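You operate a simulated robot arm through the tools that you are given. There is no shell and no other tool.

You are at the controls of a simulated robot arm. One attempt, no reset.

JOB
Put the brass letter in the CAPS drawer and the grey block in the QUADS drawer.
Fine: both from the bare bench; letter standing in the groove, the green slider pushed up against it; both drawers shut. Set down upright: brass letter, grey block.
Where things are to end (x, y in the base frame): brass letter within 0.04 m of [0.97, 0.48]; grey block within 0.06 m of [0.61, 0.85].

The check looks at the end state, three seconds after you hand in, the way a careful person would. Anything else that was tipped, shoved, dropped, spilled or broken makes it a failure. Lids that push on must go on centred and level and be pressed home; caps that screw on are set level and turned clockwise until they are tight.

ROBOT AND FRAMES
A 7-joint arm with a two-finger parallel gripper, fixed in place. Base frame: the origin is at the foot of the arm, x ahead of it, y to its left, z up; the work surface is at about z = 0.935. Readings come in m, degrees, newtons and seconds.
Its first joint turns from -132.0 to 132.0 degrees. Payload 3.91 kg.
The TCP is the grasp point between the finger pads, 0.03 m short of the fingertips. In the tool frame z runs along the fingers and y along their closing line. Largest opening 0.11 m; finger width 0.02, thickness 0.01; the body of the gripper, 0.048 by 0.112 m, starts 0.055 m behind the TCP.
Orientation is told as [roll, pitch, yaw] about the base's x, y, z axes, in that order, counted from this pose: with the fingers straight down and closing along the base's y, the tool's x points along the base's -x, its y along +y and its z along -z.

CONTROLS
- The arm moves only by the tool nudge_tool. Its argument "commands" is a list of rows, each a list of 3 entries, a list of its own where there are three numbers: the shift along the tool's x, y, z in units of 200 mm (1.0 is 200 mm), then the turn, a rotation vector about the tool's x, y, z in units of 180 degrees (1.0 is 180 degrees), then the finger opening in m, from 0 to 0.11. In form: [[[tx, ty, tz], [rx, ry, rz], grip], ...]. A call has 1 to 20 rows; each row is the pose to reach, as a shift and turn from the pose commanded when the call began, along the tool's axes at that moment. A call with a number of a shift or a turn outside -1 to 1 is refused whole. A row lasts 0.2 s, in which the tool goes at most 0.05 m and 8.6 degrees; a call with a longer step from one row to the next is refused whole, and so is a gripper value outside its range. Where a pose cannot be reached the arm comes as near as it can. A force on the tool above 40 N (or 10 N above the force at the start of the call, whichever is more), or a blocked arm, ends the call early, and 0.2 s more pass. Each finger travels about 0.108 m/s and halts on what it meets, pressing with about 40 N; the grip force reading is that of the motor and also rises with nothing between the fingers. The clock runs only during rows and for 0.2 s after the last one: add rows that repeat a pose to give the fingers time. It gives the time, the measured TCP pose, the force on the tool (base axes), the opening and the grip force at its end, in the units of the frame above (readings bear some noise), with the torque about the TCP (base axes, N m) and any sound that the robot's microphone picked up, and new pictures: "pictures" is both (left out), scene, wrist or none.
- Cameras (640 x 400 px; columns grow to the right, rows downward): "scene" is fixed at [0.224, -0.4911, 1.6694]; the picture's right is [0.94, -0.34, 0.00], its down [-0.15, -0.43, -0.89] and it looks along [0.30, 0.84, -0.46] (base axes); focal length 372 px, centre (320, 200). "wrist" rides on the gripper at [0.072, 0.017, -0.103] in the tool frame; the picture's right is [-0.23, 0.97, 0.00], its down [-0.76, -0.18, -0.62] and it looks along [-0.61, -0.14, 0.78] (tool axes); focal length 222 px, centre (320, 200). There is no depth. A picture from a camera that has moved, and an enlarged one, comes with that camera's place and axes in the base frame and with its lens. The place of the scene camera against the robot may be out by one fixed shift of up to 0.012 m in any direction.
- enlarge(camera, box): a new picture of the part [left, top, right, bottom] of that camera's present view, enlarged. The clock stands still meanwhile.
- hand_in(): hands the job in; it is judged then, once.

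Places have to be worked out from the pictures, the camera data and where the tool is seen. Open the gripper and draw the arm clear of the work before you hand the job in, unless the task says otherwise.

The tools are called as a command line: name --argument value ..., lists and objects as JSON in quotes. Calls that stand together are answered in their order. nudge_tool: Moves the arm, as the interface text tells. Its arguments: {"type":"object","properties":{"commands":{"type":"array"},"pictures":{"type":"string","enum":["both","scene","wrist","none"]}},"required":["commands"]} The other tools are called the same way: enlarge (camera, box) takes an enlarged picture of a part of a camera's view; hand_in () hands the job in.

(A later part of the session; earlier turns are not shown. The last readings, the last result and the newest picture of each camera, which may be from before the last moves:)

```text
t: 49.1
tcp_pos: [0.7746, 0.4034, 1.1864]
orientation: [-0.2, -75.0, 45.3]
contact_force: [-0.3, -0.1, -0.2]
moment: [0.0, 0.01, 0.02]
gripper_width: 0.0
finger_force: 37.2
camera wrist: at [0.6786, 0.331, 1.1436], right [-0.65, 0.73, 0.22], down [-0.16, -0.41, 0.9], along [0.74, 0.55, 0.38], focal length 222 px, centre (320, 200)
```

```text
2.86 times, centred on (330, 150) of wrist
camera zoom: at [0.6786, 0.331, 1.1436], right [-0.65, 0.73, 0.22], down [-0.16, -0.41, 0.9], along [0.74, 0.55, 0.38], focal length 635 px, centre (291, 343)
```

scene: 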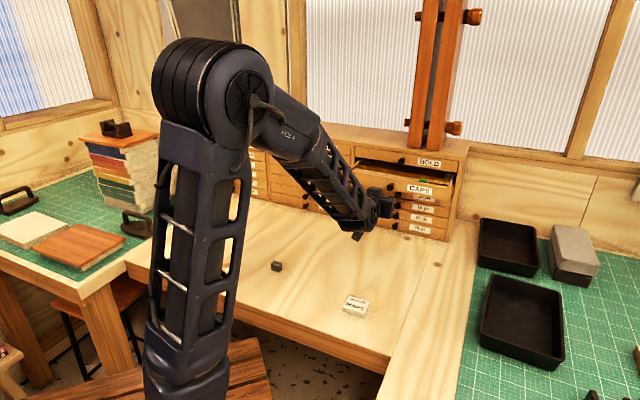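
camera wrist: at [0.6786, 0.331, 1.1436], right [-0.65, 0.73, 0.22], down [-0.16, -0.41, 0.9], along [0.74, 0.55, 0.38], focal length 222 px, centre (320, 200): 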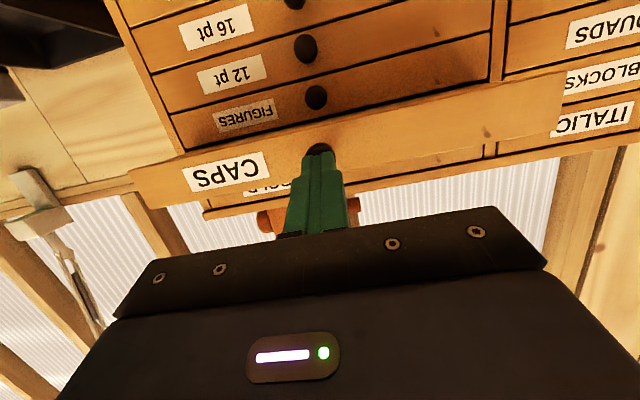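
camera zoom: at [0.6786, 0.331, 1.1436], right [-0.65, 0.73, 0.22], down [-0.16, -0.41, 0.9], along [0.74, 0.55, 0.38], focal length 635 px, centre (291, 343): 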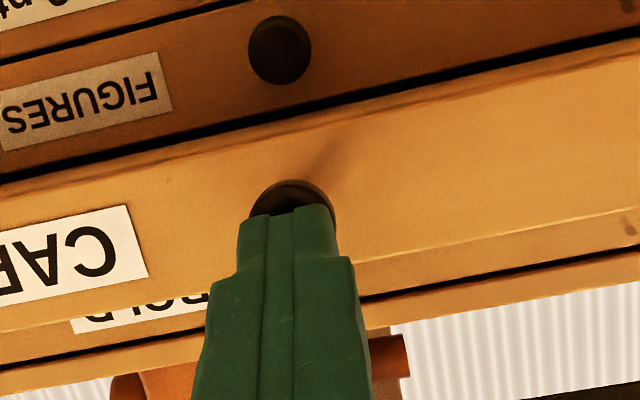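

The drawer is moving in smoothly with the tips on the knob. I'll push another 7 cm.

nudge_tool --commands '[[[-0.0129, 0, 0.0483], [0, 0, 0], 0.0], [[-0.0257, 0, 0.0966], [0, 0, 0], 0.0], [[-0.0386, 0, 0.145], [0, 0, 0], 0.0], [[-0.0514, 0, 0.1933], [0, 0, 0], 0.0], [[-0.0643, 0, 0.2416], [0, 0, 0], 0.0], [[-0.0771, 0, 0.29], [0, 0, 0], 0.0], [[-0.09, 0, 0.338], [0, 0, 0], 0.0]]' --pictures "both"

enlarge --camera "wrist" --box '[160, 60, 420, 220]'

```text
t: 50.7
tcp_pos: [0.8266, 0.4529, 1.1858]
orientation: [-0.2, -75.1, 45.2]
contact_force: [0.3, -0.3, 0.3]
moment: [-0.02, 0.01, 0.0]
gripper_width: 0.0
finger_force: 37.7
camera wrist: at [0.7297, 0.3811, 1.1436], right [-0.65, 0.73, 0.22], down [-0.16, -0.41, 0.9], along [0.75, 0.55, 0.38], focal length 222 px, centre (320, 200)
```

scene: 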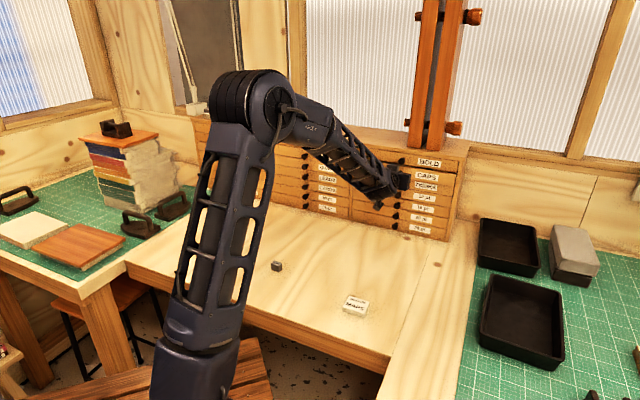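
wrist: 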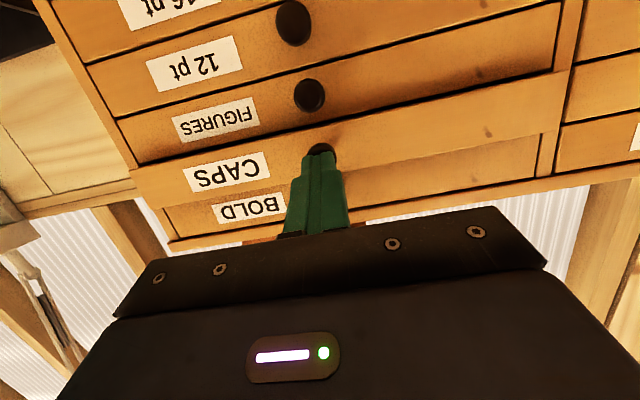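

```text
2.46 times, centred on (290, 140) of wrist
camera zoom: at [0.7297, 0.3811, 1.1436], right [-0.65, 0.73, 0.22], down [-0.16, -0.41, 0.9], along [0.75, 0.55, 0.38], focal length 547 px, centre (394, 348)
```

zoom: 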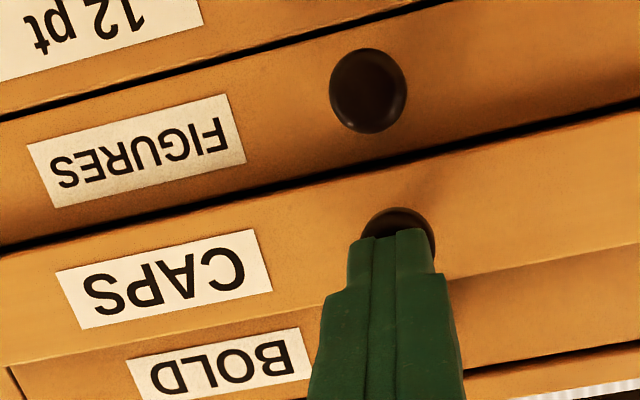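

About 17 mm remain. I'll push slower until it stops against the cabinet.

nudge_tool --commands '[[[-0.0051, 0, 0.0193], [0, 0, 0], 0.0], [[-0.0103, 0, 0.0387], [0, 0, 0], 0.0], [[-0.0154, 0, 0.058], [0, 0, 0], 0.0], [[-0.018, 0, 0.0676], [0, 0, 0], 0.0], [[-0.018, 0, 0.0676], [0, 0, 0], 0.0]]' --pictures "wrist"

enlarge --camera "wrist" --box '[160, 60, 420, 220]'

```text
t: 51.9
tcp_pos: [0.8344, 0.4623, 1.1875]
orientation: [-0.1, -75.1, 45.1]
contact_force: [0.4, -1.2, 0.3]
moment: [0.01, 0.01, -0.04]
gripper_width: 0.0001
finger_force: 38.1
camera wrist: at [0.7386, 0.3902, 1.1442], right [-0.65, 0.73, 0.22], down [-0.16, -0.41, 0.9], along [0.74, 0.55, 0.38], focal length 222 px, centre (320, 200)
```

wrist: 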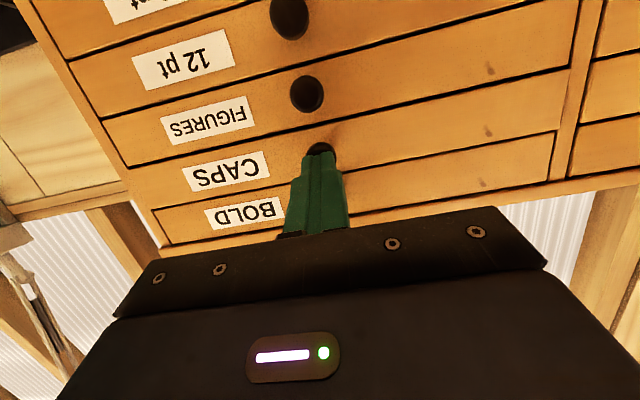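

```text
2.46 times, centred on (290, 140) of wrist
camera zoom: at [0.7386, 0.3902, 1.1442], right [-0.65, 0.73, 0.22], down [-0.16, -0.41, 0.9], along [0.74, 0.55, 0.38], focal length 547 px, centre (394, 348)
```

zoom: 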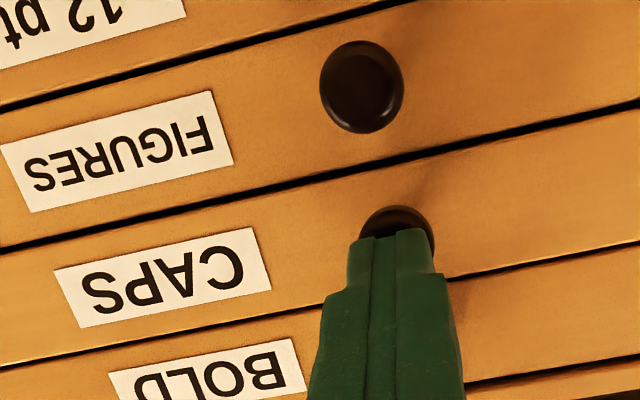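

Nearly flush now. I'll push a few more millimetres in small steps until I feel the stop.

nudge_tool --commands '[[[-0.0026, 0, 0.0097], [0, 0, 0], 0.0], [[-0.0051, 0, 0.0193], [0, 0, 0], 0.0], [[-0.0051, 0, 0.0193], [0, 0, 0], 0.0]]' --pictures "none"

```text
t: 52.7
tcp_pos: [0.837, 0.4638, 1.1877]
orientation: [0.0, -74.9, 45.1]
contact_force: [-22.8, -16.9, -2.6]
moment: [-0.13, -0.06, 0.18]
gripper_width: 0.0001
finger_force: 37.3
```

There's 28 N of resistance, so the drawer is shut. I'll back away and check that it sits flush.

nudge_tool --commands '[[[0.0257, 0, -0.0966], [0, 0, 0], 0.0], [[0.0771, 0, -0.29], [0, 0, 0], 0.0], [[0.1286, 0, -0.4832], [0, 0, 0], 0.0], [[0.18, 0, -0.6765], [0, 0, 0], 0.02], [[0.231, 0, -0.87], [0, 0, 0], 0.05], [[0.231, 0, -0.87], [0, 0, 0], 0.05]]' --pictures "both"

enlarge --camera "wrist" --box '[160, 40, 420, 200]'

enlarge --camera "scene" --box '[380, 140, 480, 220]'

```text
t: 54.1
tcp_pos: [0.7092, 0.3373, 1.1866]
orientation: [-0.1, -75.0, 45.1]
contact_force: [0.1, 0.9, -0.4]
moment: [0.0, 0.01, 0.01]
gripper_width: 0.0501
finger_force: 0.0
camera wrist: at [0.6131, 0.2654, 1.1446], right [-0.65, 0.73, 0.22], down [-0.16, -0.41, 0.9], along [0.75, 0.54, 0.38], focal length 222 px, centre (320, 200)
```

scene: 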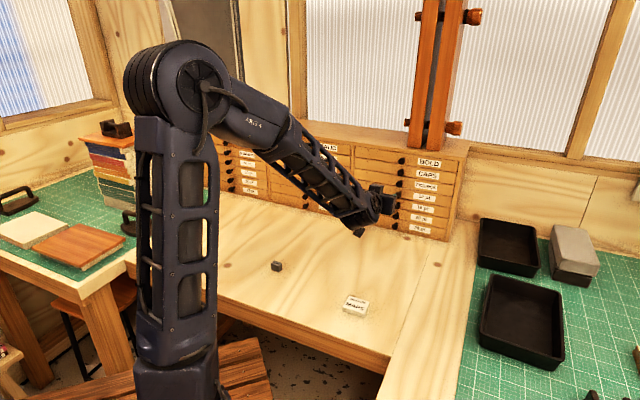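
wrist: 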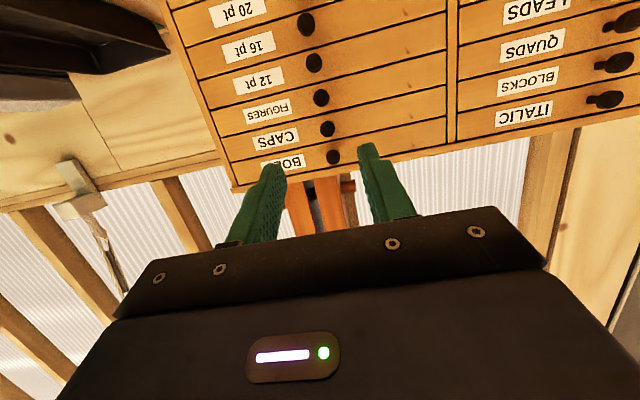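

```text
2.46 times, centred on (290, 120) of wrist
camera zoom: at [0.6131, 0.2654, 1.1446], right [-0.65, 0.73, 0.22], down [-0.16, -0.41, 0.9], along [0.75, 0.54, 0.38], focal length 547 px, centre (394, 397)
```

zoom: 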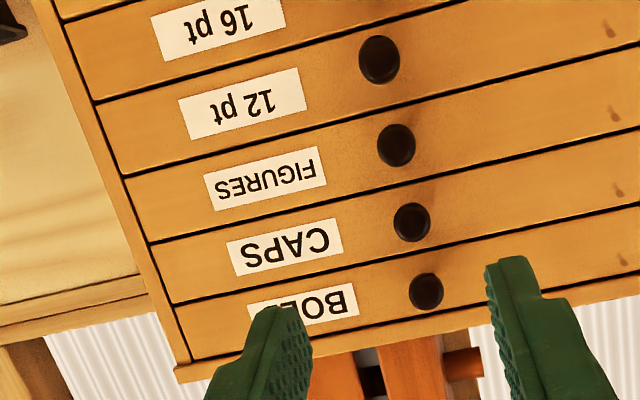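

```text
5.00 times, centred on (430, 180) of scene
camera zoom: at [0.224, -0.4911, 1.6694], right [0.94, -0.34, 0.0], down [-0.15, -0.43, -0.89], along [0.3, 0.84, -0.46], focal length 1860 px, centre (-230, 300)
```

zoom: 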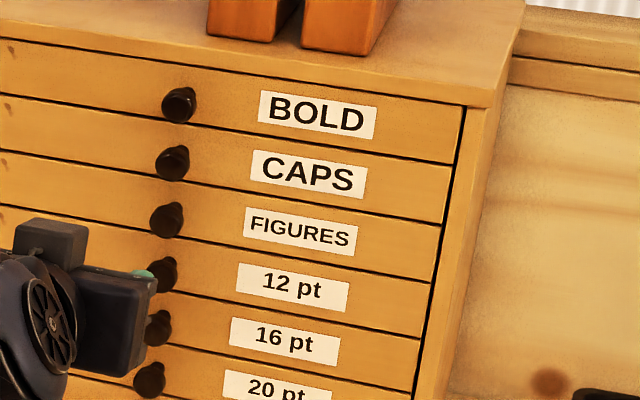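

CAPS is flush with its neighbours. Next is QUADS: its knob should be at y'≈+0.1025, z≈1.137. I'll move sideways along the cabinet front at a safe distance.

nudge_tool --commands '[[[0.04, 0.19, 0.01], [0, 0, 0], 0.05], [[0.08, 0.38, 0.02], [0, 0, 0], 0.05], [[0.13, 0.57, 0.03], [0, 0, 0], 0.05], [[0.18, 0.76, 0.045], [0, 0, 0], 0.05], [[0.2247, 0.95, 0.06], [0, 0, 0], 0.05], [[0.2247, 0.95, 0.06], [0, 0, 0], 0.05]]' --pictures "wrist"

```text
t: 55.5
tcp_pos: [0.5716, 0.4739, 1.1438]
orientation: [0.0, -75.1, 44.9]
contact_force: [0.0, -0.9, 0.4]
moment: [-0.01, 0.02, 0.02]
gripper_width: 0.05
finger_force: 0.2
camera wrist: at [0.4764, 0.4017, 1.1013], right [-0.65, 0.73, 0.22], down [-0.16, -0.41, 0.9], along [0.75, 0.54, 0.38], focal length 222 px, centre (320, 200)
```

wrist: 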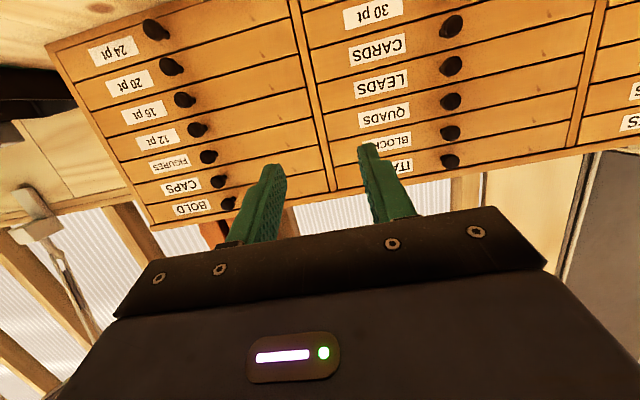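

The middle column is coming into view, with QUADS as the third knob from the top. I'll continue sideways.

nudge_tool --commands '[[[0, 0.18, 0], [0, 0, 0], 0.05], [[0, 0.36, 0], [0, 0, 0], 0.05], [[0, 0.54, 0], [0, 0, 0], 0.05], [[0, 0.72, 0], [0, 0, 0], 0.05], [[0, 0.8775, 0], [0, 0, 0], 0.05], [[0, 0.8775, 0], [0, 0, 0], 0.05]]' --pictures "both"

enlarge --camera "wrist" --box '[240, 60, 420, 190]'

```text
t: 56.9
tcp_pos: [0.453, 0.5968, 1.1411]
orientation: [-0.2, -75.0, 45.4]
contact_force: [-0.2, -0.1, -0.8]
moment: [0.01, -0.02, -0.05]
gripper_width: 0.05
finger_force: 0.1
camera wrist: at [0.3566, 0.5252, 1.0977], right [-0.65, 0.73, 0.22], down [-0.16, -0.41, 0.9], along [0.74, 0.55, 0.38], focal length 222 px, centre (320, 200)
```

scene: 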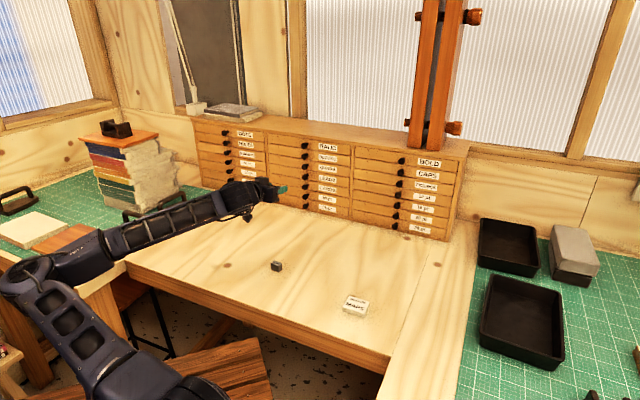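
wrist: 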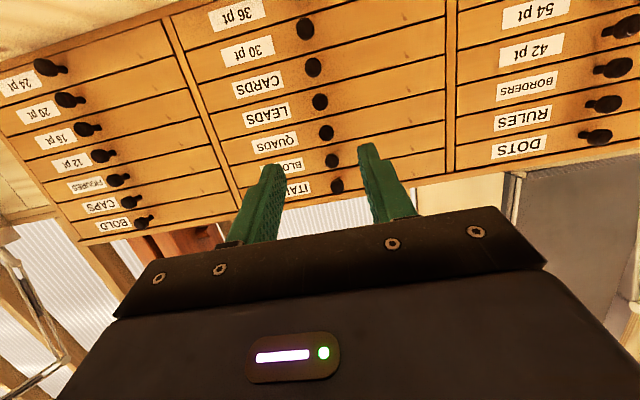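

```text
3.08 times, centred on (330, 125) of wrist
camera zoom: at [0.3566, 0.5252, 1.0977], right [-0.65, 0.73, 0.22], down [-0.16, -0.41, 0.9], along [0.74, 0.55, 0.38], focal length 684 px, centre (289, 431)
```

zoom: 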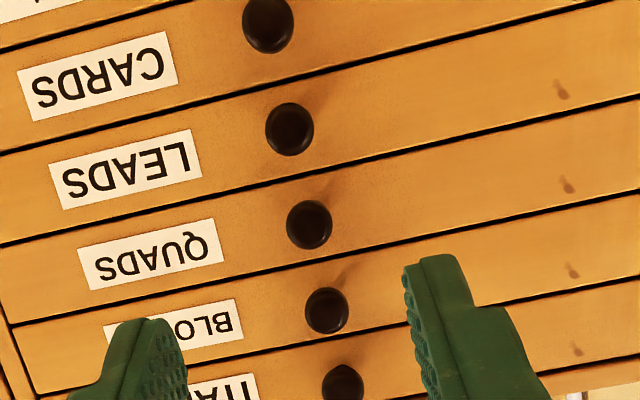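

QUADS' knob measures y'≈0.0995, z≈1.137. I'll advance 12 cm with a small sideways correction, then re-check.

nudge_tool --commands '[[[-0.036, -0.015, 0.145], [0, 0, 0], 0.05], [[-0.072, -0.015, 0.29], [0, 0, 0], 0.05], [[-0.108, -0.015, 0.435], [0, 0, 0], 0.05], [[-0.1446, -0.015, 0.58], [0, 0, 0], 0.05], [[-0.1446, -0.015, 0.58], [0, 0, 0], 0.05]]' --pictures "both"

enlarge --camera "wrist" --box '[240, 60, 420, 190]'

```text
t: 58.1
tcp_pos: [0.5397, 0.6803, 1.1378]
orientation: [0.0, -74.9, 45.1]
contact_force: [-0.5, 0.2, -1.0]
moment: [-0.01, 0.0, -0.02]
gripper_width: 0.0501
finger_force: 0.0
camera wrist: at [0.4428, 0.6079, 1.096], right [-0.65, 0.73, 0.22], down [-0.16, -0.41, 0.9], along [0.75, 0.55, 0.38], focal length 222 px, centre (320, 200)
```

scene: 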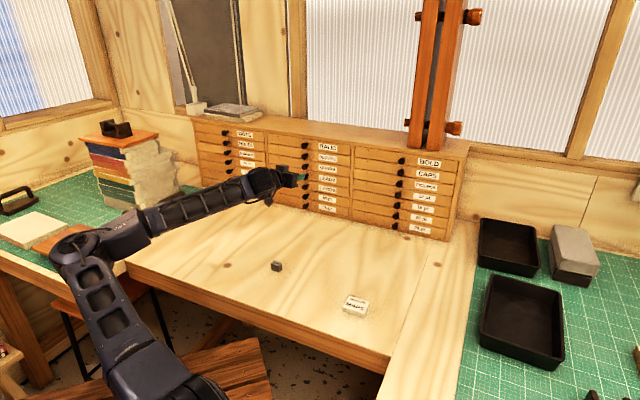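
wrist: 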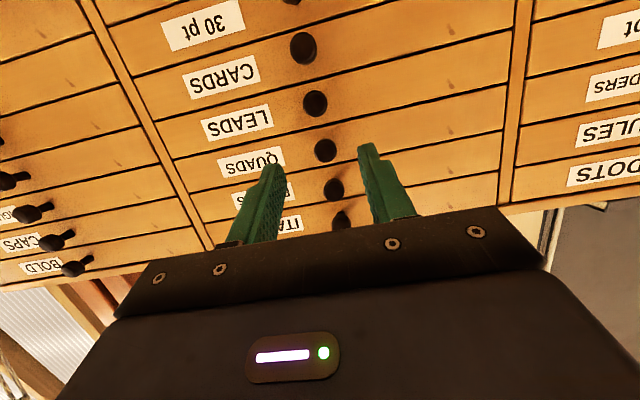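

```text
3.08 times, centred on (330, 125) of wrist
camera zoom: at [0.4428, 0.6079, 1.096], right [-0.65, 0.73, 0.22], down [-0.16, -0.41, 0.9], along [0.75, 0.55, 0.38], focal length 684 px, centre (289, 431)
```

zoom: 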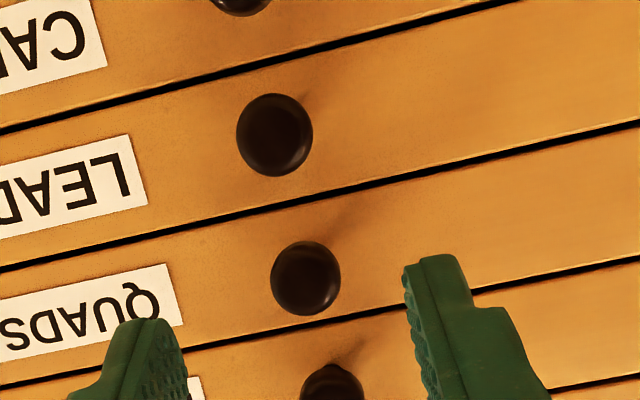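

The knob is aligned. I'll move in so the pads straddle it, stopping about 3 mm short of the drawer front, then close.

nudge_tool --commands '[[[-0.032, 0, 0.13], [0, 0, 0], 0.05], [[-0.068, 0, 0.27], [0, 0, 0], 0.05], [[-0.0975, 0, 0.385], [0, 0, 0], 0.05], [[-0.0998, 0, 0.394], [0, 0, 0], 0.05], [[-0.0998, 0, 0.394], [0, 0, 0], 0.01], [[-0.0998, 0, 0.394], [0, 0, 0], 0.01], [[-0.0998, 0, 0.394], [0, 0, 0], 0.01]]' --pictures "wrist"

```text
t: 59.7
tcp_pos: [0.5961, 0.7368, 1.1378]
orientation: [-0.1, -75.0, 45.1]
contact_force: [0.6, 0.4, 0.2]
moment: [-0.02, 0.01, 0.0]
gripper_width: 0.0215
finger_force: 45.6
camera wrist: at [0.5, 0.6652, 1.0954], right [-0.65, 0.73, 0.22], down [-0.16, -0.41, 0.9], along [0.75, 0.54, 0.38], focal length 222 px, centre (320, 200)
```

wrist: 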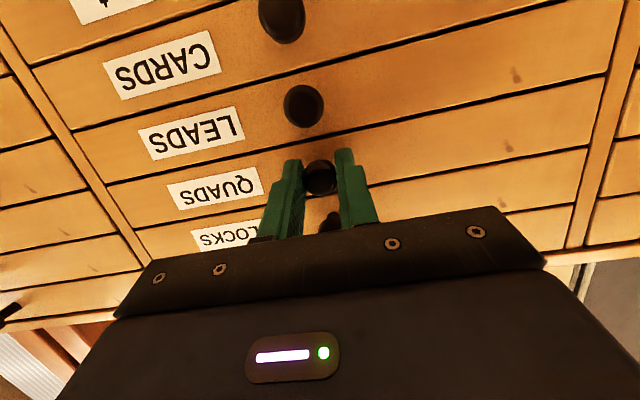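

The QUADS knob is gripped cleanly with no side load. I'll pull it out 5 cm first.

nudge_tool --commands '[[[0.013, 0, -0.0483], [0, 0, 0], 0.01], [[0.0257, 0, -0.0966], [0, 0, 0], 0.01], [[0.0386, 0, -0.145], [0, 0, 0], 0.01], [[0.0514, 0, -0.1933], [0, 0, 0], 0.01], [[0.0643, 0, -0.2416], [0, 0, 0], 0.01]]' --pictures "wrist"

```text
t: 60.9
tcp_pos: [0.5598, 0.7017, 1.1386]
orientation: [0.0, -75.0, 45.1]
contact_force: [4.5, -3.8, -2.6]
moment: [0.11, -0.08, -0.13]
gripper_width: 0.0211
finger_force: 45.1
camera wrist: at [0.4637, 0.6289, 1.0954], right [-0.65, 0.73, 0.22], down [-0.16, -0.41, 0.9], along [0.74, 0.55, 0.38], focal length 222 px, centre (320, 200)
```

wrist: 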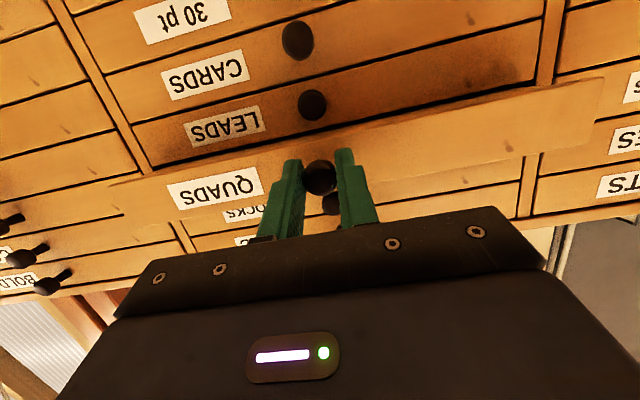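

QUADS is sliding out freely. I'll pull another 7.5 cm.

nudge_tool --commands '[[[0.0141, 0, -0.053], [0, 0, 0], 0.01], [[0.0282, 0, -0.106], [0, 0, 0], 0.01], [[0.0424, 0, -0.159], [0, 0, 0], 0.01], [[0.0565, 0, -0.212], [0, 0, 0], 0.01], [[0.0707, 0, -0.2655], [0, 0, 0], 0.01], [[0.0848, 0, -0.3185], [0, 0, 0], 0.01], [[0.0964, 0, -0.3624], [0, 0, 0], 0.01]]' --pictures "both"

enlarge --camera "scene" --box '[250, 130, 370, 210]'

```text
t: 62.5
tcp_pos: [0.5079, 0.6488, 1.1385]
orientation: [-0.1, -75.0, 45.2]
contact_force: [6.7, -7.0, -5.3]
moment: [-0.3, 0.17, -0.23]
gripper_width: 0.0212
finger_force: 44.9
camera wrist: at [0.4118, 0.5772, 1.0954], right [-0.65, 0.73, 0.22], down [-0.16, -0.41, 0.9], along [0.75, 0.54, 0.38], focal length 222 px, centre (320, 200)
```

scene: 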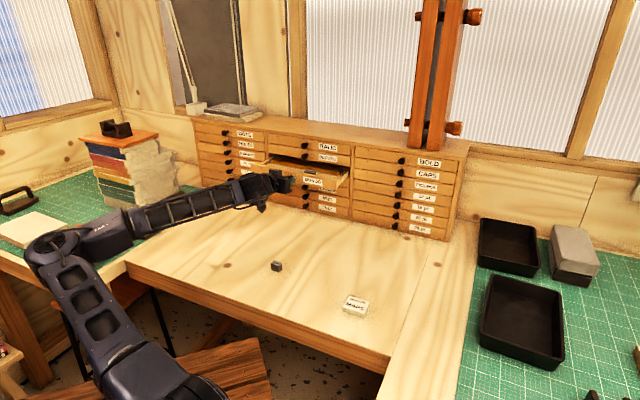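
wrist: 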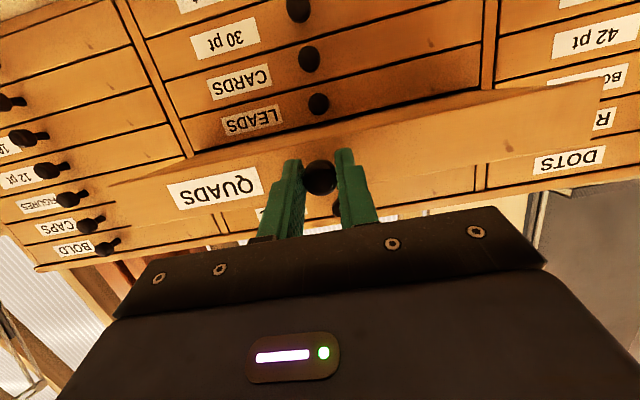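

```text
5.00 times, centred on (310, 170) of scene
camera zoom: at [0.224, -0.4911, 1.6694], right [0.94, -0.34, 0.0], down [-0.15, -0.43, -0.89], along [0.3, 0.84, -0.46], focal length 1860 px, centre (370, 350)
```

zoom: 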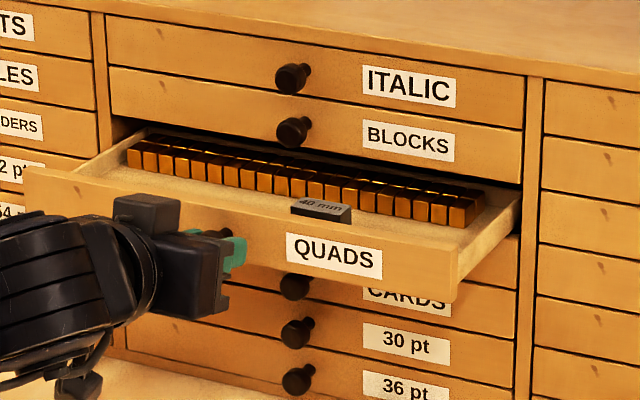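

QUADS is open about 12.5 cm. Inside there's already a "40 mm" block in front of a row of type, with free space to its left. I'll release and back off.

nudge_tool --commands '[[[0, 0, 0], [0, 0, 0], 0.05], [[0, 0, 0], [0, 0, 0], 0.05], [[0.02, 0, -0.08], [0, 0, 0], 0.05], [[0.05, 0, -0.19], [0, 0, 0], 0.05], [[0.085, 0, -0.31], [0, 0, 0], 0.05], [[0.117, 0, -0.4345], [0, 0, 0], 0.05]]' --pictures "wrist"

```text
t: 63.9
tcp_pos: [0.4413, 0.5838, 1.1378]
orientation: [-0.1, -75.1, 45.1]
contact_force: [-0.8, 0.1, -0.2]
moment: [-0.01, 0.0, 0.01]
gripper_width: 0.05
finger_force: 0.0
camera wrist: at [0.3462, 0.5115, 1.0957], right [-0.65, 0.73, 0.22], down [-0.16, -0.41, 0.9], along [0.74, 0.55, 0.38], focal length 222 px, centre (320, 200)
```

wrist: 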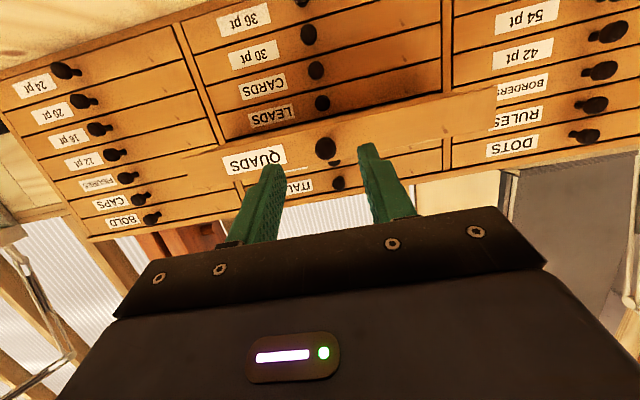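

I'll rise and rotate back to tool-down.

nudge_tool --commands '[[[-0.084, 0, -0.074], [0, 0.0417, 0], 0.05], [[-0.168, 0, -0.148], [0, 0.0833, 0], 0.05], [[-0.251, 0, -0.222], [0, 0.125, 0], 0.05], [[-0.335, 0, -0.296], [0, 0.1667, 0], 0.05], [[-0.419, 0, -0.37], [0, 0.2083, 0], 0.05], [[-0.503, 0, -0.444], [0, 0.25, 0], 0.05], [[-0.587, 0, -0.518], [0, 0.2917, 0], 0.05], [[-0.67, 0, -0.592], [0, 0.3333, 0], 0.05], [[-0.754, 0, -0.666], [0, 0.375, 0], 0.05], [[-0.838, 0, -0.74], [0, 0.4165, 0], 0.05], [[-0.838, 0, -0.74], [0, 0.4165, 0], 0.05], [[-0.838, 0, -0.74], [0, 0.4165, 0], 0.05]]' --pictures "both"

```text
t: 66.5
tcp_pos: [0.3717, 0.5128, 1.3382]
orientation: [0.0, -0.1, 45.0]
contact_force: [-0.3, 0.1, 0.1]
moment: [0.0, 0.0, 0.01]
gripper_width: 0.0503
finger_force: 0.0
camera wrist: at [0.3085, 0.4739, 1.4423], right [-0.53, 0.85, 0.0], down [0.66, 0.41, 0.62], along [0.53, 0.33, -0.78], focal length 222 px, centre (320, 200)
```

scene: 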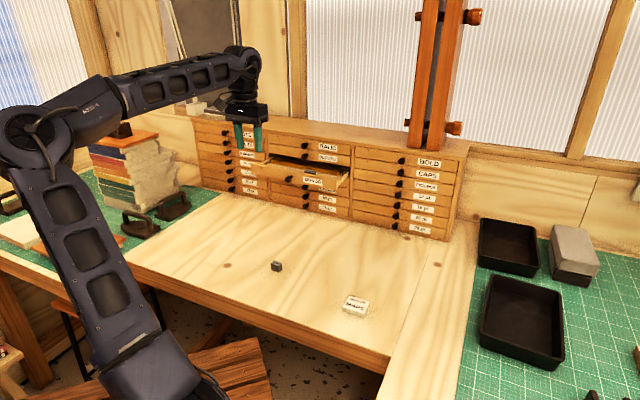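
wrist: 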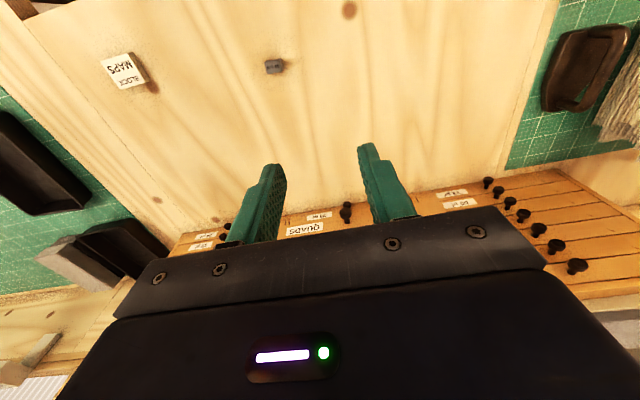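

Before fetching the block, I'll look into the open QUADS drawer from above.

nudge_tool --commands '[[[-0.2, 0.03, 0], [0, 0, 0], 0.08], [[-0.4, 0.06, 0], [0, 0, 0], 0.11], [[-0.6, 0.09, 0], [0, 0, 0], 0.11], [[-0.8, 0.12, 0], [0, 0, 0], 0.11], [[-0.95, 0.15, 0], [0, 0, 0], 0.11], [[-0.95, 0.15, 0], [0, 0, 0], 0.11]]' --pictures "both"

enlarge --camera "wrist" --box '[210, 60, 450, 220]'

enlarge --camera "scene" --box '[250, 150, 360, 200]'

```text
t: 67.9
tcp_pos: [0.4869, 0.6699, 1.3365]
orientation: [0.0, -0.1, 45.0]
contact_force: [-0.2, 0.4, 1.0]
moment: [0.0, -0.03, -0.02]
gripper_width: 0.1099
finger_force: 0.0
camera wrist: at [0.4242, 0.6304, 1.4407], right [-0.53, 0.85, 0.0], down [0.66, 0.41, 0.62], along [0.53, 0.33, -0.78], focal length 222 px, centre (320, 200)
```

scene: 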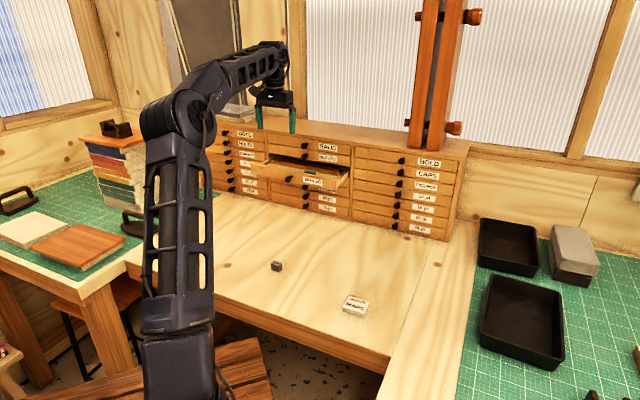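
wrist: 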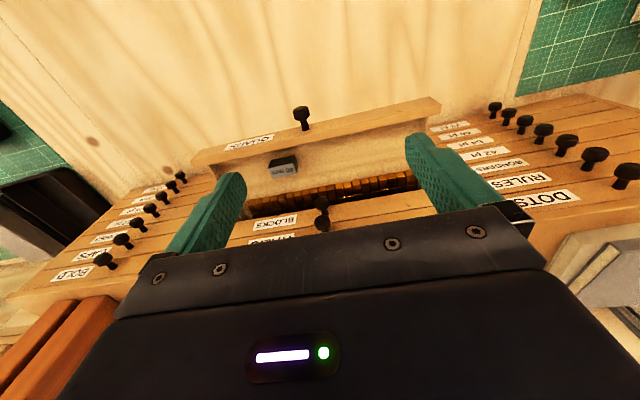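

```text
2.50 times, centred on (330, 140) of wrist
camera zoom: at [0.4242, 0.6304, 1.4407], right [-0.53, 0.85, 0.0], down [0.66, 0.41, 0.62], along [0.53, 0.33, -0.78], focal length 555 px, centre (295, 350)
```

zoom: 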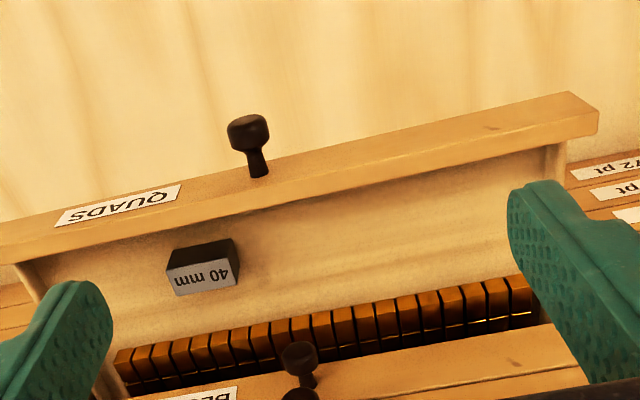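

```text
5.82 times, centred on (305, 175) of scene
camera zoom: at [0.224, -0.4911, 1.6694], right [0.94, -0.34, 0.0], down [-0.15, -0.43, -0.89], along [0.3, 0.84, -0.46], focal length 2165 px, centre (407, 346)
```

zoom: 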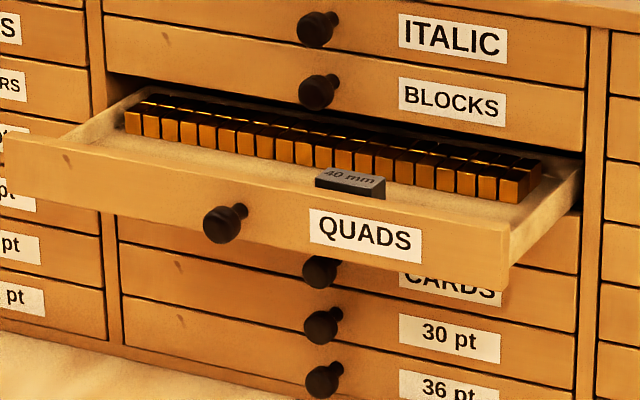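

QUADS has clear floor from n≈0.866 to 0.964 and y' up to about 0.267, so the goal spot at (n 0.908, y' 0.170) is free. From the earlier view the grey block is 30×20×24 mm, centred at n≈0.599, y'≈0.016, turned about −5° from the tool frame. I'll go over it.

nudge_tool --commands '[[[0.16, -0.09, 0], [0, 0, 0], 0.11], [[0.33, -0.19, 0], [0, 0, 0], 0.11], [[0.5, -0.28, 0], [0, 0, 0], 0.11], [[0.67, -0.38, 0], [0, 0, 0], 0.11], [[0.84, -0.48, 0], [0, 0, 0], 0.11], [[1.0, -0.57, 0], [0, 0, 0], 0.11], [[1.0, -0.57, 0], [0, 0, 0], 0.11]]' --pictures "none"

```text
t: 69.5
tcp_pos: [0.4261, 0.448, 1.3377]
orientation: [-0.1, -0.2, 45.0]
contact_force: [0.1, -0.5, 0.0]
moment: [0.01, -0.02, -0.02]
gripper_width: 0.1101
finger_force: 0.0
```

Now down toward the block with the yaw correction, then a check picture.

nudge_tool --commands '[[[0.03, 0, 0.2], [0, 0, 0.01], 0.09], [[0.06, 0, 0.4], [0, 0, 0.02], 0.06], [[0.09, 0, 0.6], [0, 0, 0.026], 0.06], [[0.09, 0, 0.8], [0, 0, 0.026], 0.06], [[0.09, 0, 0.8], [0, 0, 0.026], 0.06]]' --pictures "both"

enlarge --camera "wrist" --box '[280, 70, 370, 130]'

```text
t: 70.7
tcp_pos: [0.4129, 0.4346, 1.1774]
orientation: [0.0, -0.1, 40.3]
contact_force: [1.0, -0.7, 0.7]
moment: [-0.04, 0.04, 0.01]
gripper_width: 0.0602
finger_force: 0.1
camera wrist: at [0.3467, 0.401, 1.2813], right [-0.46, 0.89, 0.0], down [0.69, 0.36, 0.62], along [0.56, 0.28, -0.78], focal length 222 px, centre (320, 200)
```

scene: 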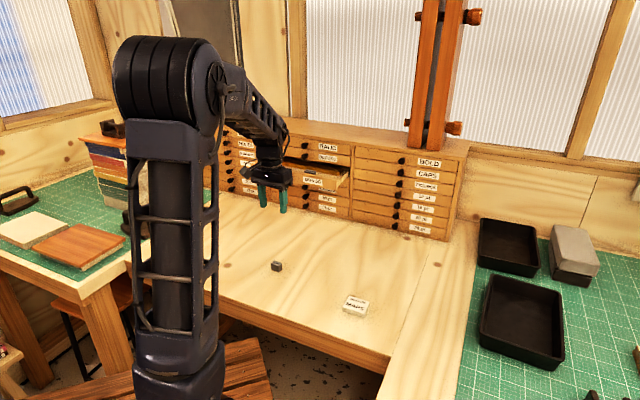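
wrist: 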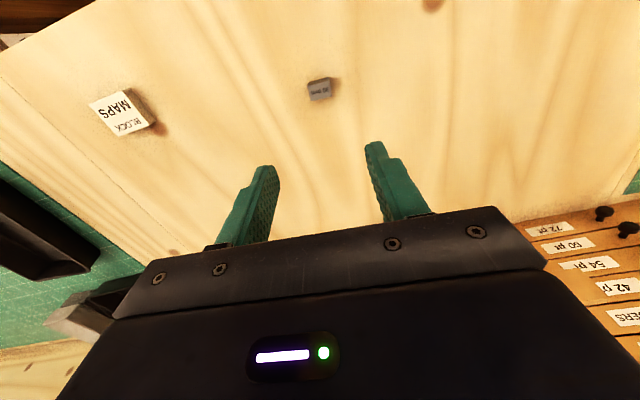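

```text
6.67 times, centred on (325, 100) of wrist
camera zoom: at [0.3467, 0.401, 1.2813], right [-0.46, 0.89, 0.0], down [0.69, 0.36, 0.62], along [0.56, 0.28, -0.78], focal length 1481 px, centre (287, 867)
```

zoom: 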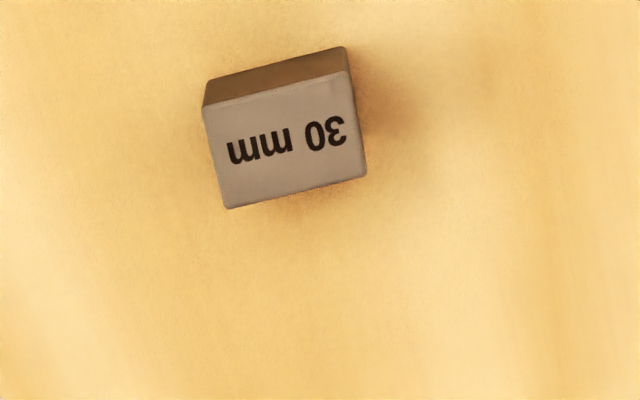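

The block is centred and aligned to within a millimetre or so in the tool frame. I'll descend most of the way.

nudge_tool --commands '[[[0.01, 0, 0.2], [0, 0, 0], 0.06], [[0.01, 0, 0.4], [0, 0, 0], 0.06], [[0.01, 0, 0.6], [0, 0, 0], 0.06], [[0.01, 0, 0.78], [0, 0, 0], 0.06], [[0.01, 0, 0.78], [0, 0, 0], 0.06]]' --pictures "wrist"

enlarge --camera "wrist" --box '[230, 90, 410, 210]'

```text
t: 71.9
tcp_pos: [0.413, 0.4334, 1.0209]
orientation: [-0.1, -0.1, 40.3]
contact_force: [0.6, 0.0, 1.3]
moment: [0.03, 0.0, 0.02]
gripper_width: 0.0602
finger_force: 0.0
camera wrist: at [0.3466, 0.4001, 1.1237], right [-0.46, 0.89, 0.0], down [0.69, 0.36, 0.62], along [0.56, 0.29, -0.78], focal length 222 px, centre (320, 200)
```

wrist: 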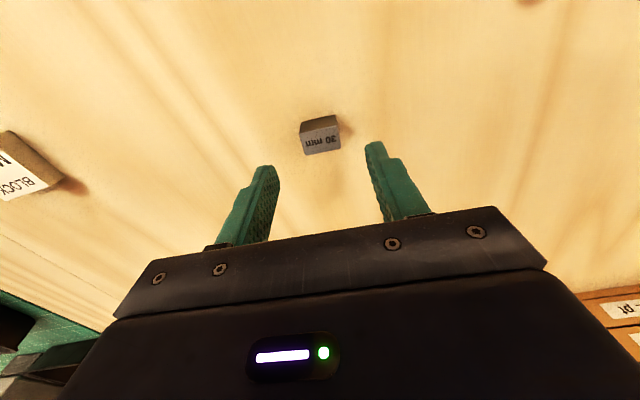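

```text
3.33 times, centred on (320, 150) of wrist
camera zoom: at [0.3466, 0.4001, 1.1237], right [-0.46, 0.89, 0.0], down [0.69, 0.36, 0.62], along [0.56, 0.29, -0.78], focal length 740 px, centre (320, 367)
```

zoom: 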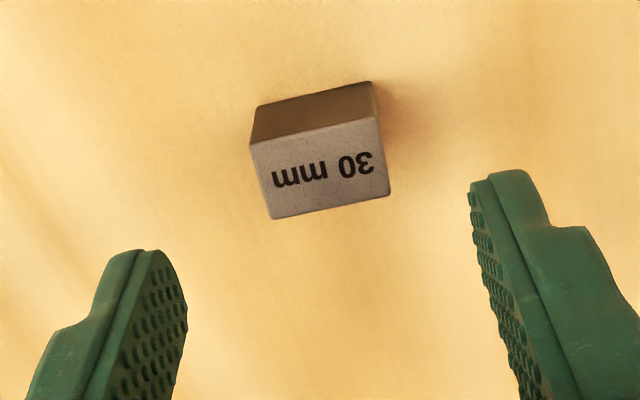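

Still centred. I'll descend to z≈0.971 and grip.

nudge_tool --commands '[[[0.005, 0, 0.12], [0, 0, 0], 0.06], [[0.005, 0, 0.22], [0, 0, 0], 0.06], [[0.005, 0, 0.2525], [0, 0, 0], 0.06], [[0.005, 0, 0.2525], [0, 0, 0], 0.06], [[0.005, 0, 0.2525], [0, 0, 0], 0.02], [[0.005, 0, 0.2525], [0, 0, 0], 0.02], [[0.005, 0, 0.2525], [0, 0, 0], 0.02]]' --pictures "both"

```text
t: 73.5
tcp_pos: [0.413, 0.4337, 0.9695]
orientation: [0.0, -0.1, 40.3]
contact_force: [1.6, 0.1, 0.3]
moment: [-0.02, 0.0, 0.0]
gripper_width: 0.0293
finger_force: 39.5
camera wrist: at [0.3462, 0.4, 1.0736], right [-0.46, 0.89, 0.0], down [0.69, 0.36, 0.62], along [0.56, 0.29, -0.78], focal length 222 px, centre (320, 200)
```

scene: 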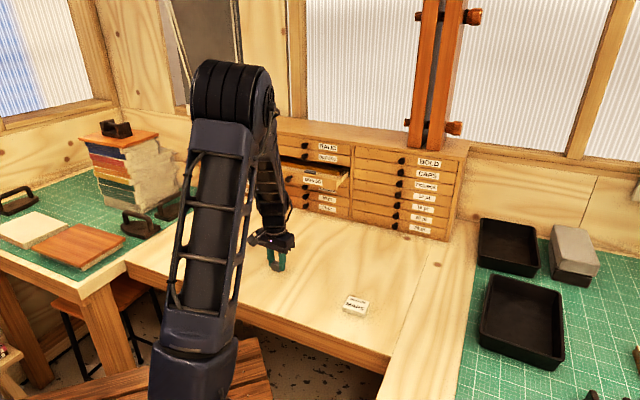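
wrist: 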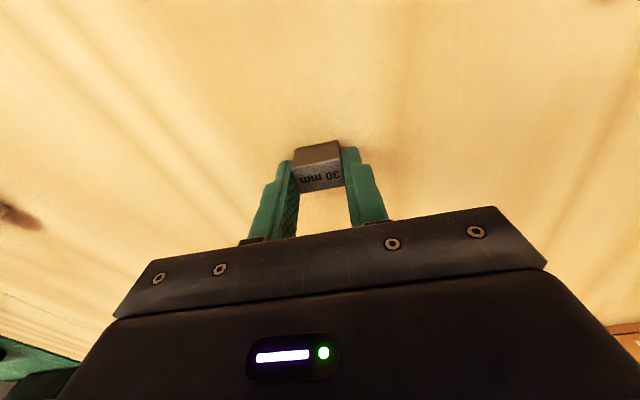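

The block is gripped at 29.3 mm. I'll lift straight up.

nudge_tool --commands '[[[0, 0, -0.1], [0, 0, 0], 0.02], [[0, 0, -0.3], [0, 0, 0], 0.02], [[0, 0, -0.5], [0, 0, 0], 0.02], [[0, 0, -0.75], [0, 0, 0], 0.02], [[0, 0, -1.0], [0, 0, 0], 0.02]]' --pictures "none"

```text
t: 74.7
tcp_pos: [0.4102, 0.4298, 1.1704]
orientation: [0.0, -0.1, 40.3]
contact_force: [0.3, -0.1, -1.6]
moment: [0.0, 0.03, -0.01]
gripper_width: 0.0292
finger_force: 40.6
```

Another 0.17 m up, and I'll turn back to yaw 45° to align with the drawer.

nudge_tool --commands '[[[0, 0, -0.2], [0, 0, -0.008], 0.02], [[0, 0, -0.4], [0, 0, -0.016], 0.02], [[0, 0, -0.6], [0, 0, -0.026], 0.02], [[0, 0, -0.8], [0, 0, -0.026], 0.02], [[0, 0, -0.8], [0, 0, -0.026], 0.02]]' --pictures "none"

```text
t: 75.9
tcp_pos: [0.4118, 0.4345, 1.3315]
orientation: [0.0, -0.1, 44.9]
contact_force: [0.9, 0.8, -1.2]
moment: [-0.01, -0.02, 0.0]
gripper_width: 0.0293
finger_force: 40.0
```

The block is at a safe height, and I'll carry it toward the QUADS drawer in two steps.

nudge_tool --commands '[[[-0.2, 0.1, 0], [0, 0, 0], 0.02], [[-0.4, 0.2, 0], [0, 0, 0], 0.02], [[-0.6, 0.3, 0], [0, 0, 0], 0.02], [[-0.8, 0.4, 0], [0, 0, 0], 0.02], [[-0.8, 0.4, 0], [0, 0, 0], 0.02]]' --pictures "none"

```text
t: 77.1
tcp_pos: [0.4666, 0.6003, 1.3311]
orientation: [0.0, 0.0, 45.0]
contact_force: [-0.6, -0.6, -1.1]
moment: [0.03, -0.02, -0.01]
gripper_width: 0.0293
finger_force: 39.6
```

nudge_tool --commands '[[[-0.2, 0.1, 0], [0, 0, 0], 0.02], [[-0.4, 0.2, 0], [0, 0, 0], 0.02], [[-0.6, 0.3, 0], [0, 0, 0], 0.02], [[-0.73, 0.3725, 0], [0, 0, 0], 0.02], [[-0.73, 0.3725, 0], [0, 0, 0], 0.02]]' --pictures "both"

enlarge --camera "wrist" --box '[200, 40, 440, 200]'

```text
t: 78.3
tcp_pos: [0.52, 0.7612, 1.3328]
orientation: [0.0, 0.1, 44.9]
contact_force: [0.3, 0.1, -0.7]
moment: [0.0, 0.06, 0.01]
gripper_width: 0.0291
finger_force: 40.6
camera wrist: at [0.4569, 0.721, 1.4372], right [-0.53, 0.85, 0.0], down [0.66, 0.41, 0.62], along [0.53, 0.33, -0.78], focal length 222 px, centre (320, 200)
```

scene: 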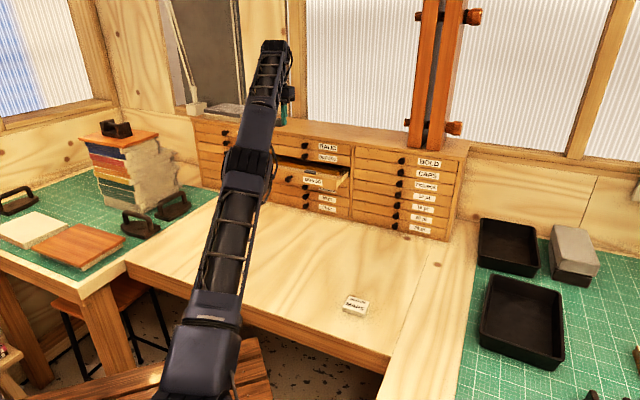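
wrist: 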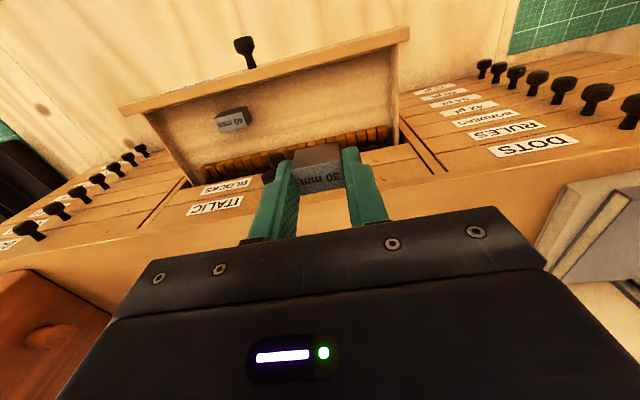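

```text
2.50 times, centred on (320, 120) of wrist
camera zoom: at [0.4569, 0.721, 1.4372], right [-0.53, 0.85, 0.0], down [0.66, 0.41, 0.62], along [0.53, 0.33, -0.78], focal length 555 px, centre (320, 400)
```

zoom: 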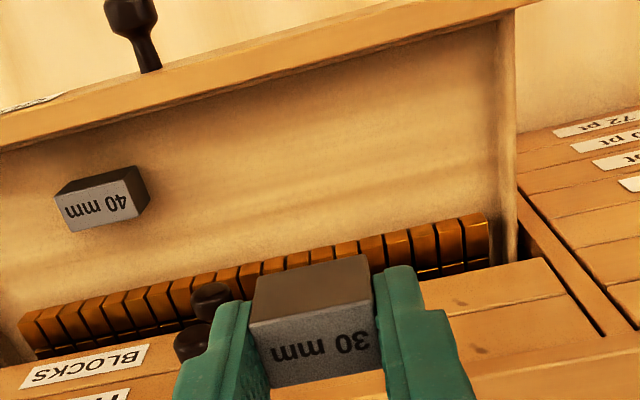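

The tool is over the free floor of QUADS at n≈0.904, y'≈0.170. I'll lower to just above the drawer's rim.

nudge_tool --commands '[[[0.01, 0, 0.17], [0, 0, 0], 0.02], [[0.01, 0, 0.34], [0, 0, 0], 0.02], [[0.01, 0, 0.51], [0, 0, 0], 0.02], [[0.01, 0, 0.66], [0, 0, 0], 0.02], [[0.01, 0, 0.66], [0, 0, 0], 0.02]]' --pictures "both"

enlarge --camera "wrist" --box '[180, 60, 460, 210]'

enlarge --camera "scene" --box '[230, 90, 360, 200]'

```text
t: 79.5
tcp_pos: [0.5143, 0.7579, 1.2032]
orientation: [0.0, -0.2, 45.1]
contact_force: [0.6, 1.2, -1.4]
moment: [0.03, 0.01, 0.02]
gripper_width: 0.0293
finger_force: 39.9
camera wrist: at [0.4517, 0.7195, 1.3076], right [-0.53, 0.85, 0.0], down [0.66, 0.41, 0.62], along [0.53, 0.33, -0.78], focal length 222 px, centre (320, 200)
```

scene: 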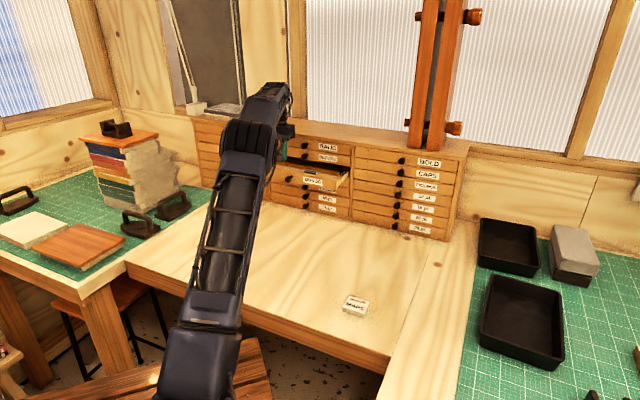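
wrist: 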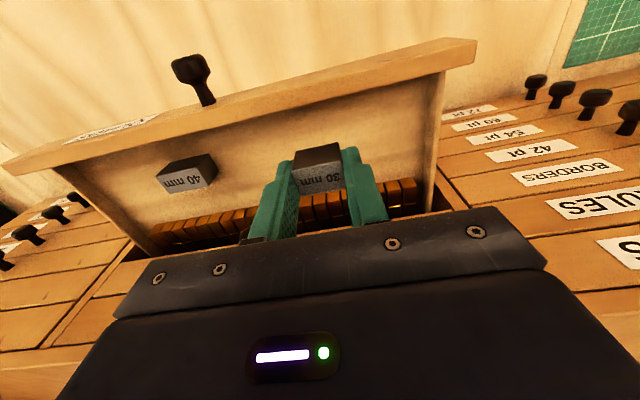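

```text
2.29 times, centred on (320, 135) of wrist
camera zoom: at [0.4517, 0.7195, 1.3076], right [-0.53, 0.85, 0.0], down [0.66, 0.41, 0.62], along [0.53, 0.33, -0.78], focal length 508 px, centre (320, 349)
```

zoom: 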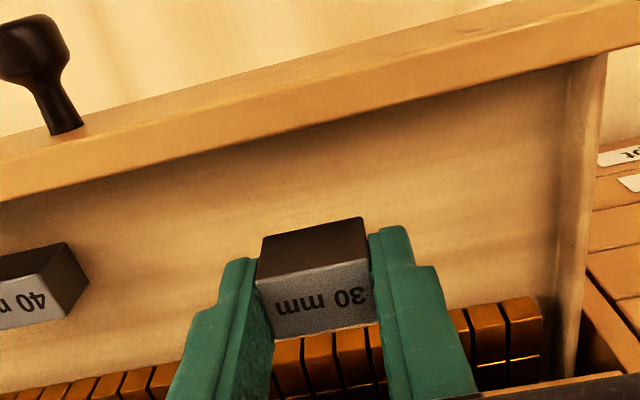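

```text
3.64 times, centred on (295, 145) of scene
camera zoom: at [0.224, -0.4911, 1.6694], right [0.94, -0.34, 0.0], down [-0.15, -0.43, -0.89], along [0.3, 0.84, -0.46], focal length 1353 px, centre (411, 400)
```

zoom: 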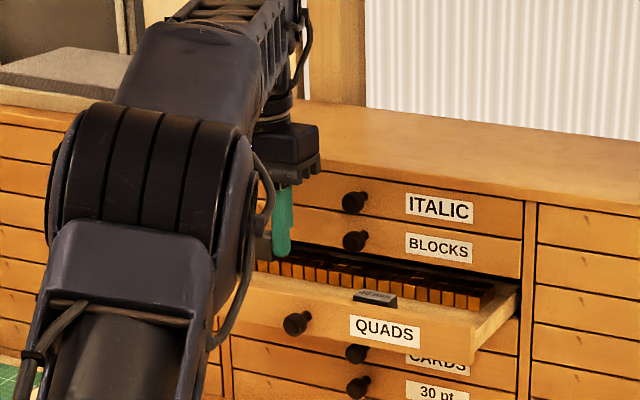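

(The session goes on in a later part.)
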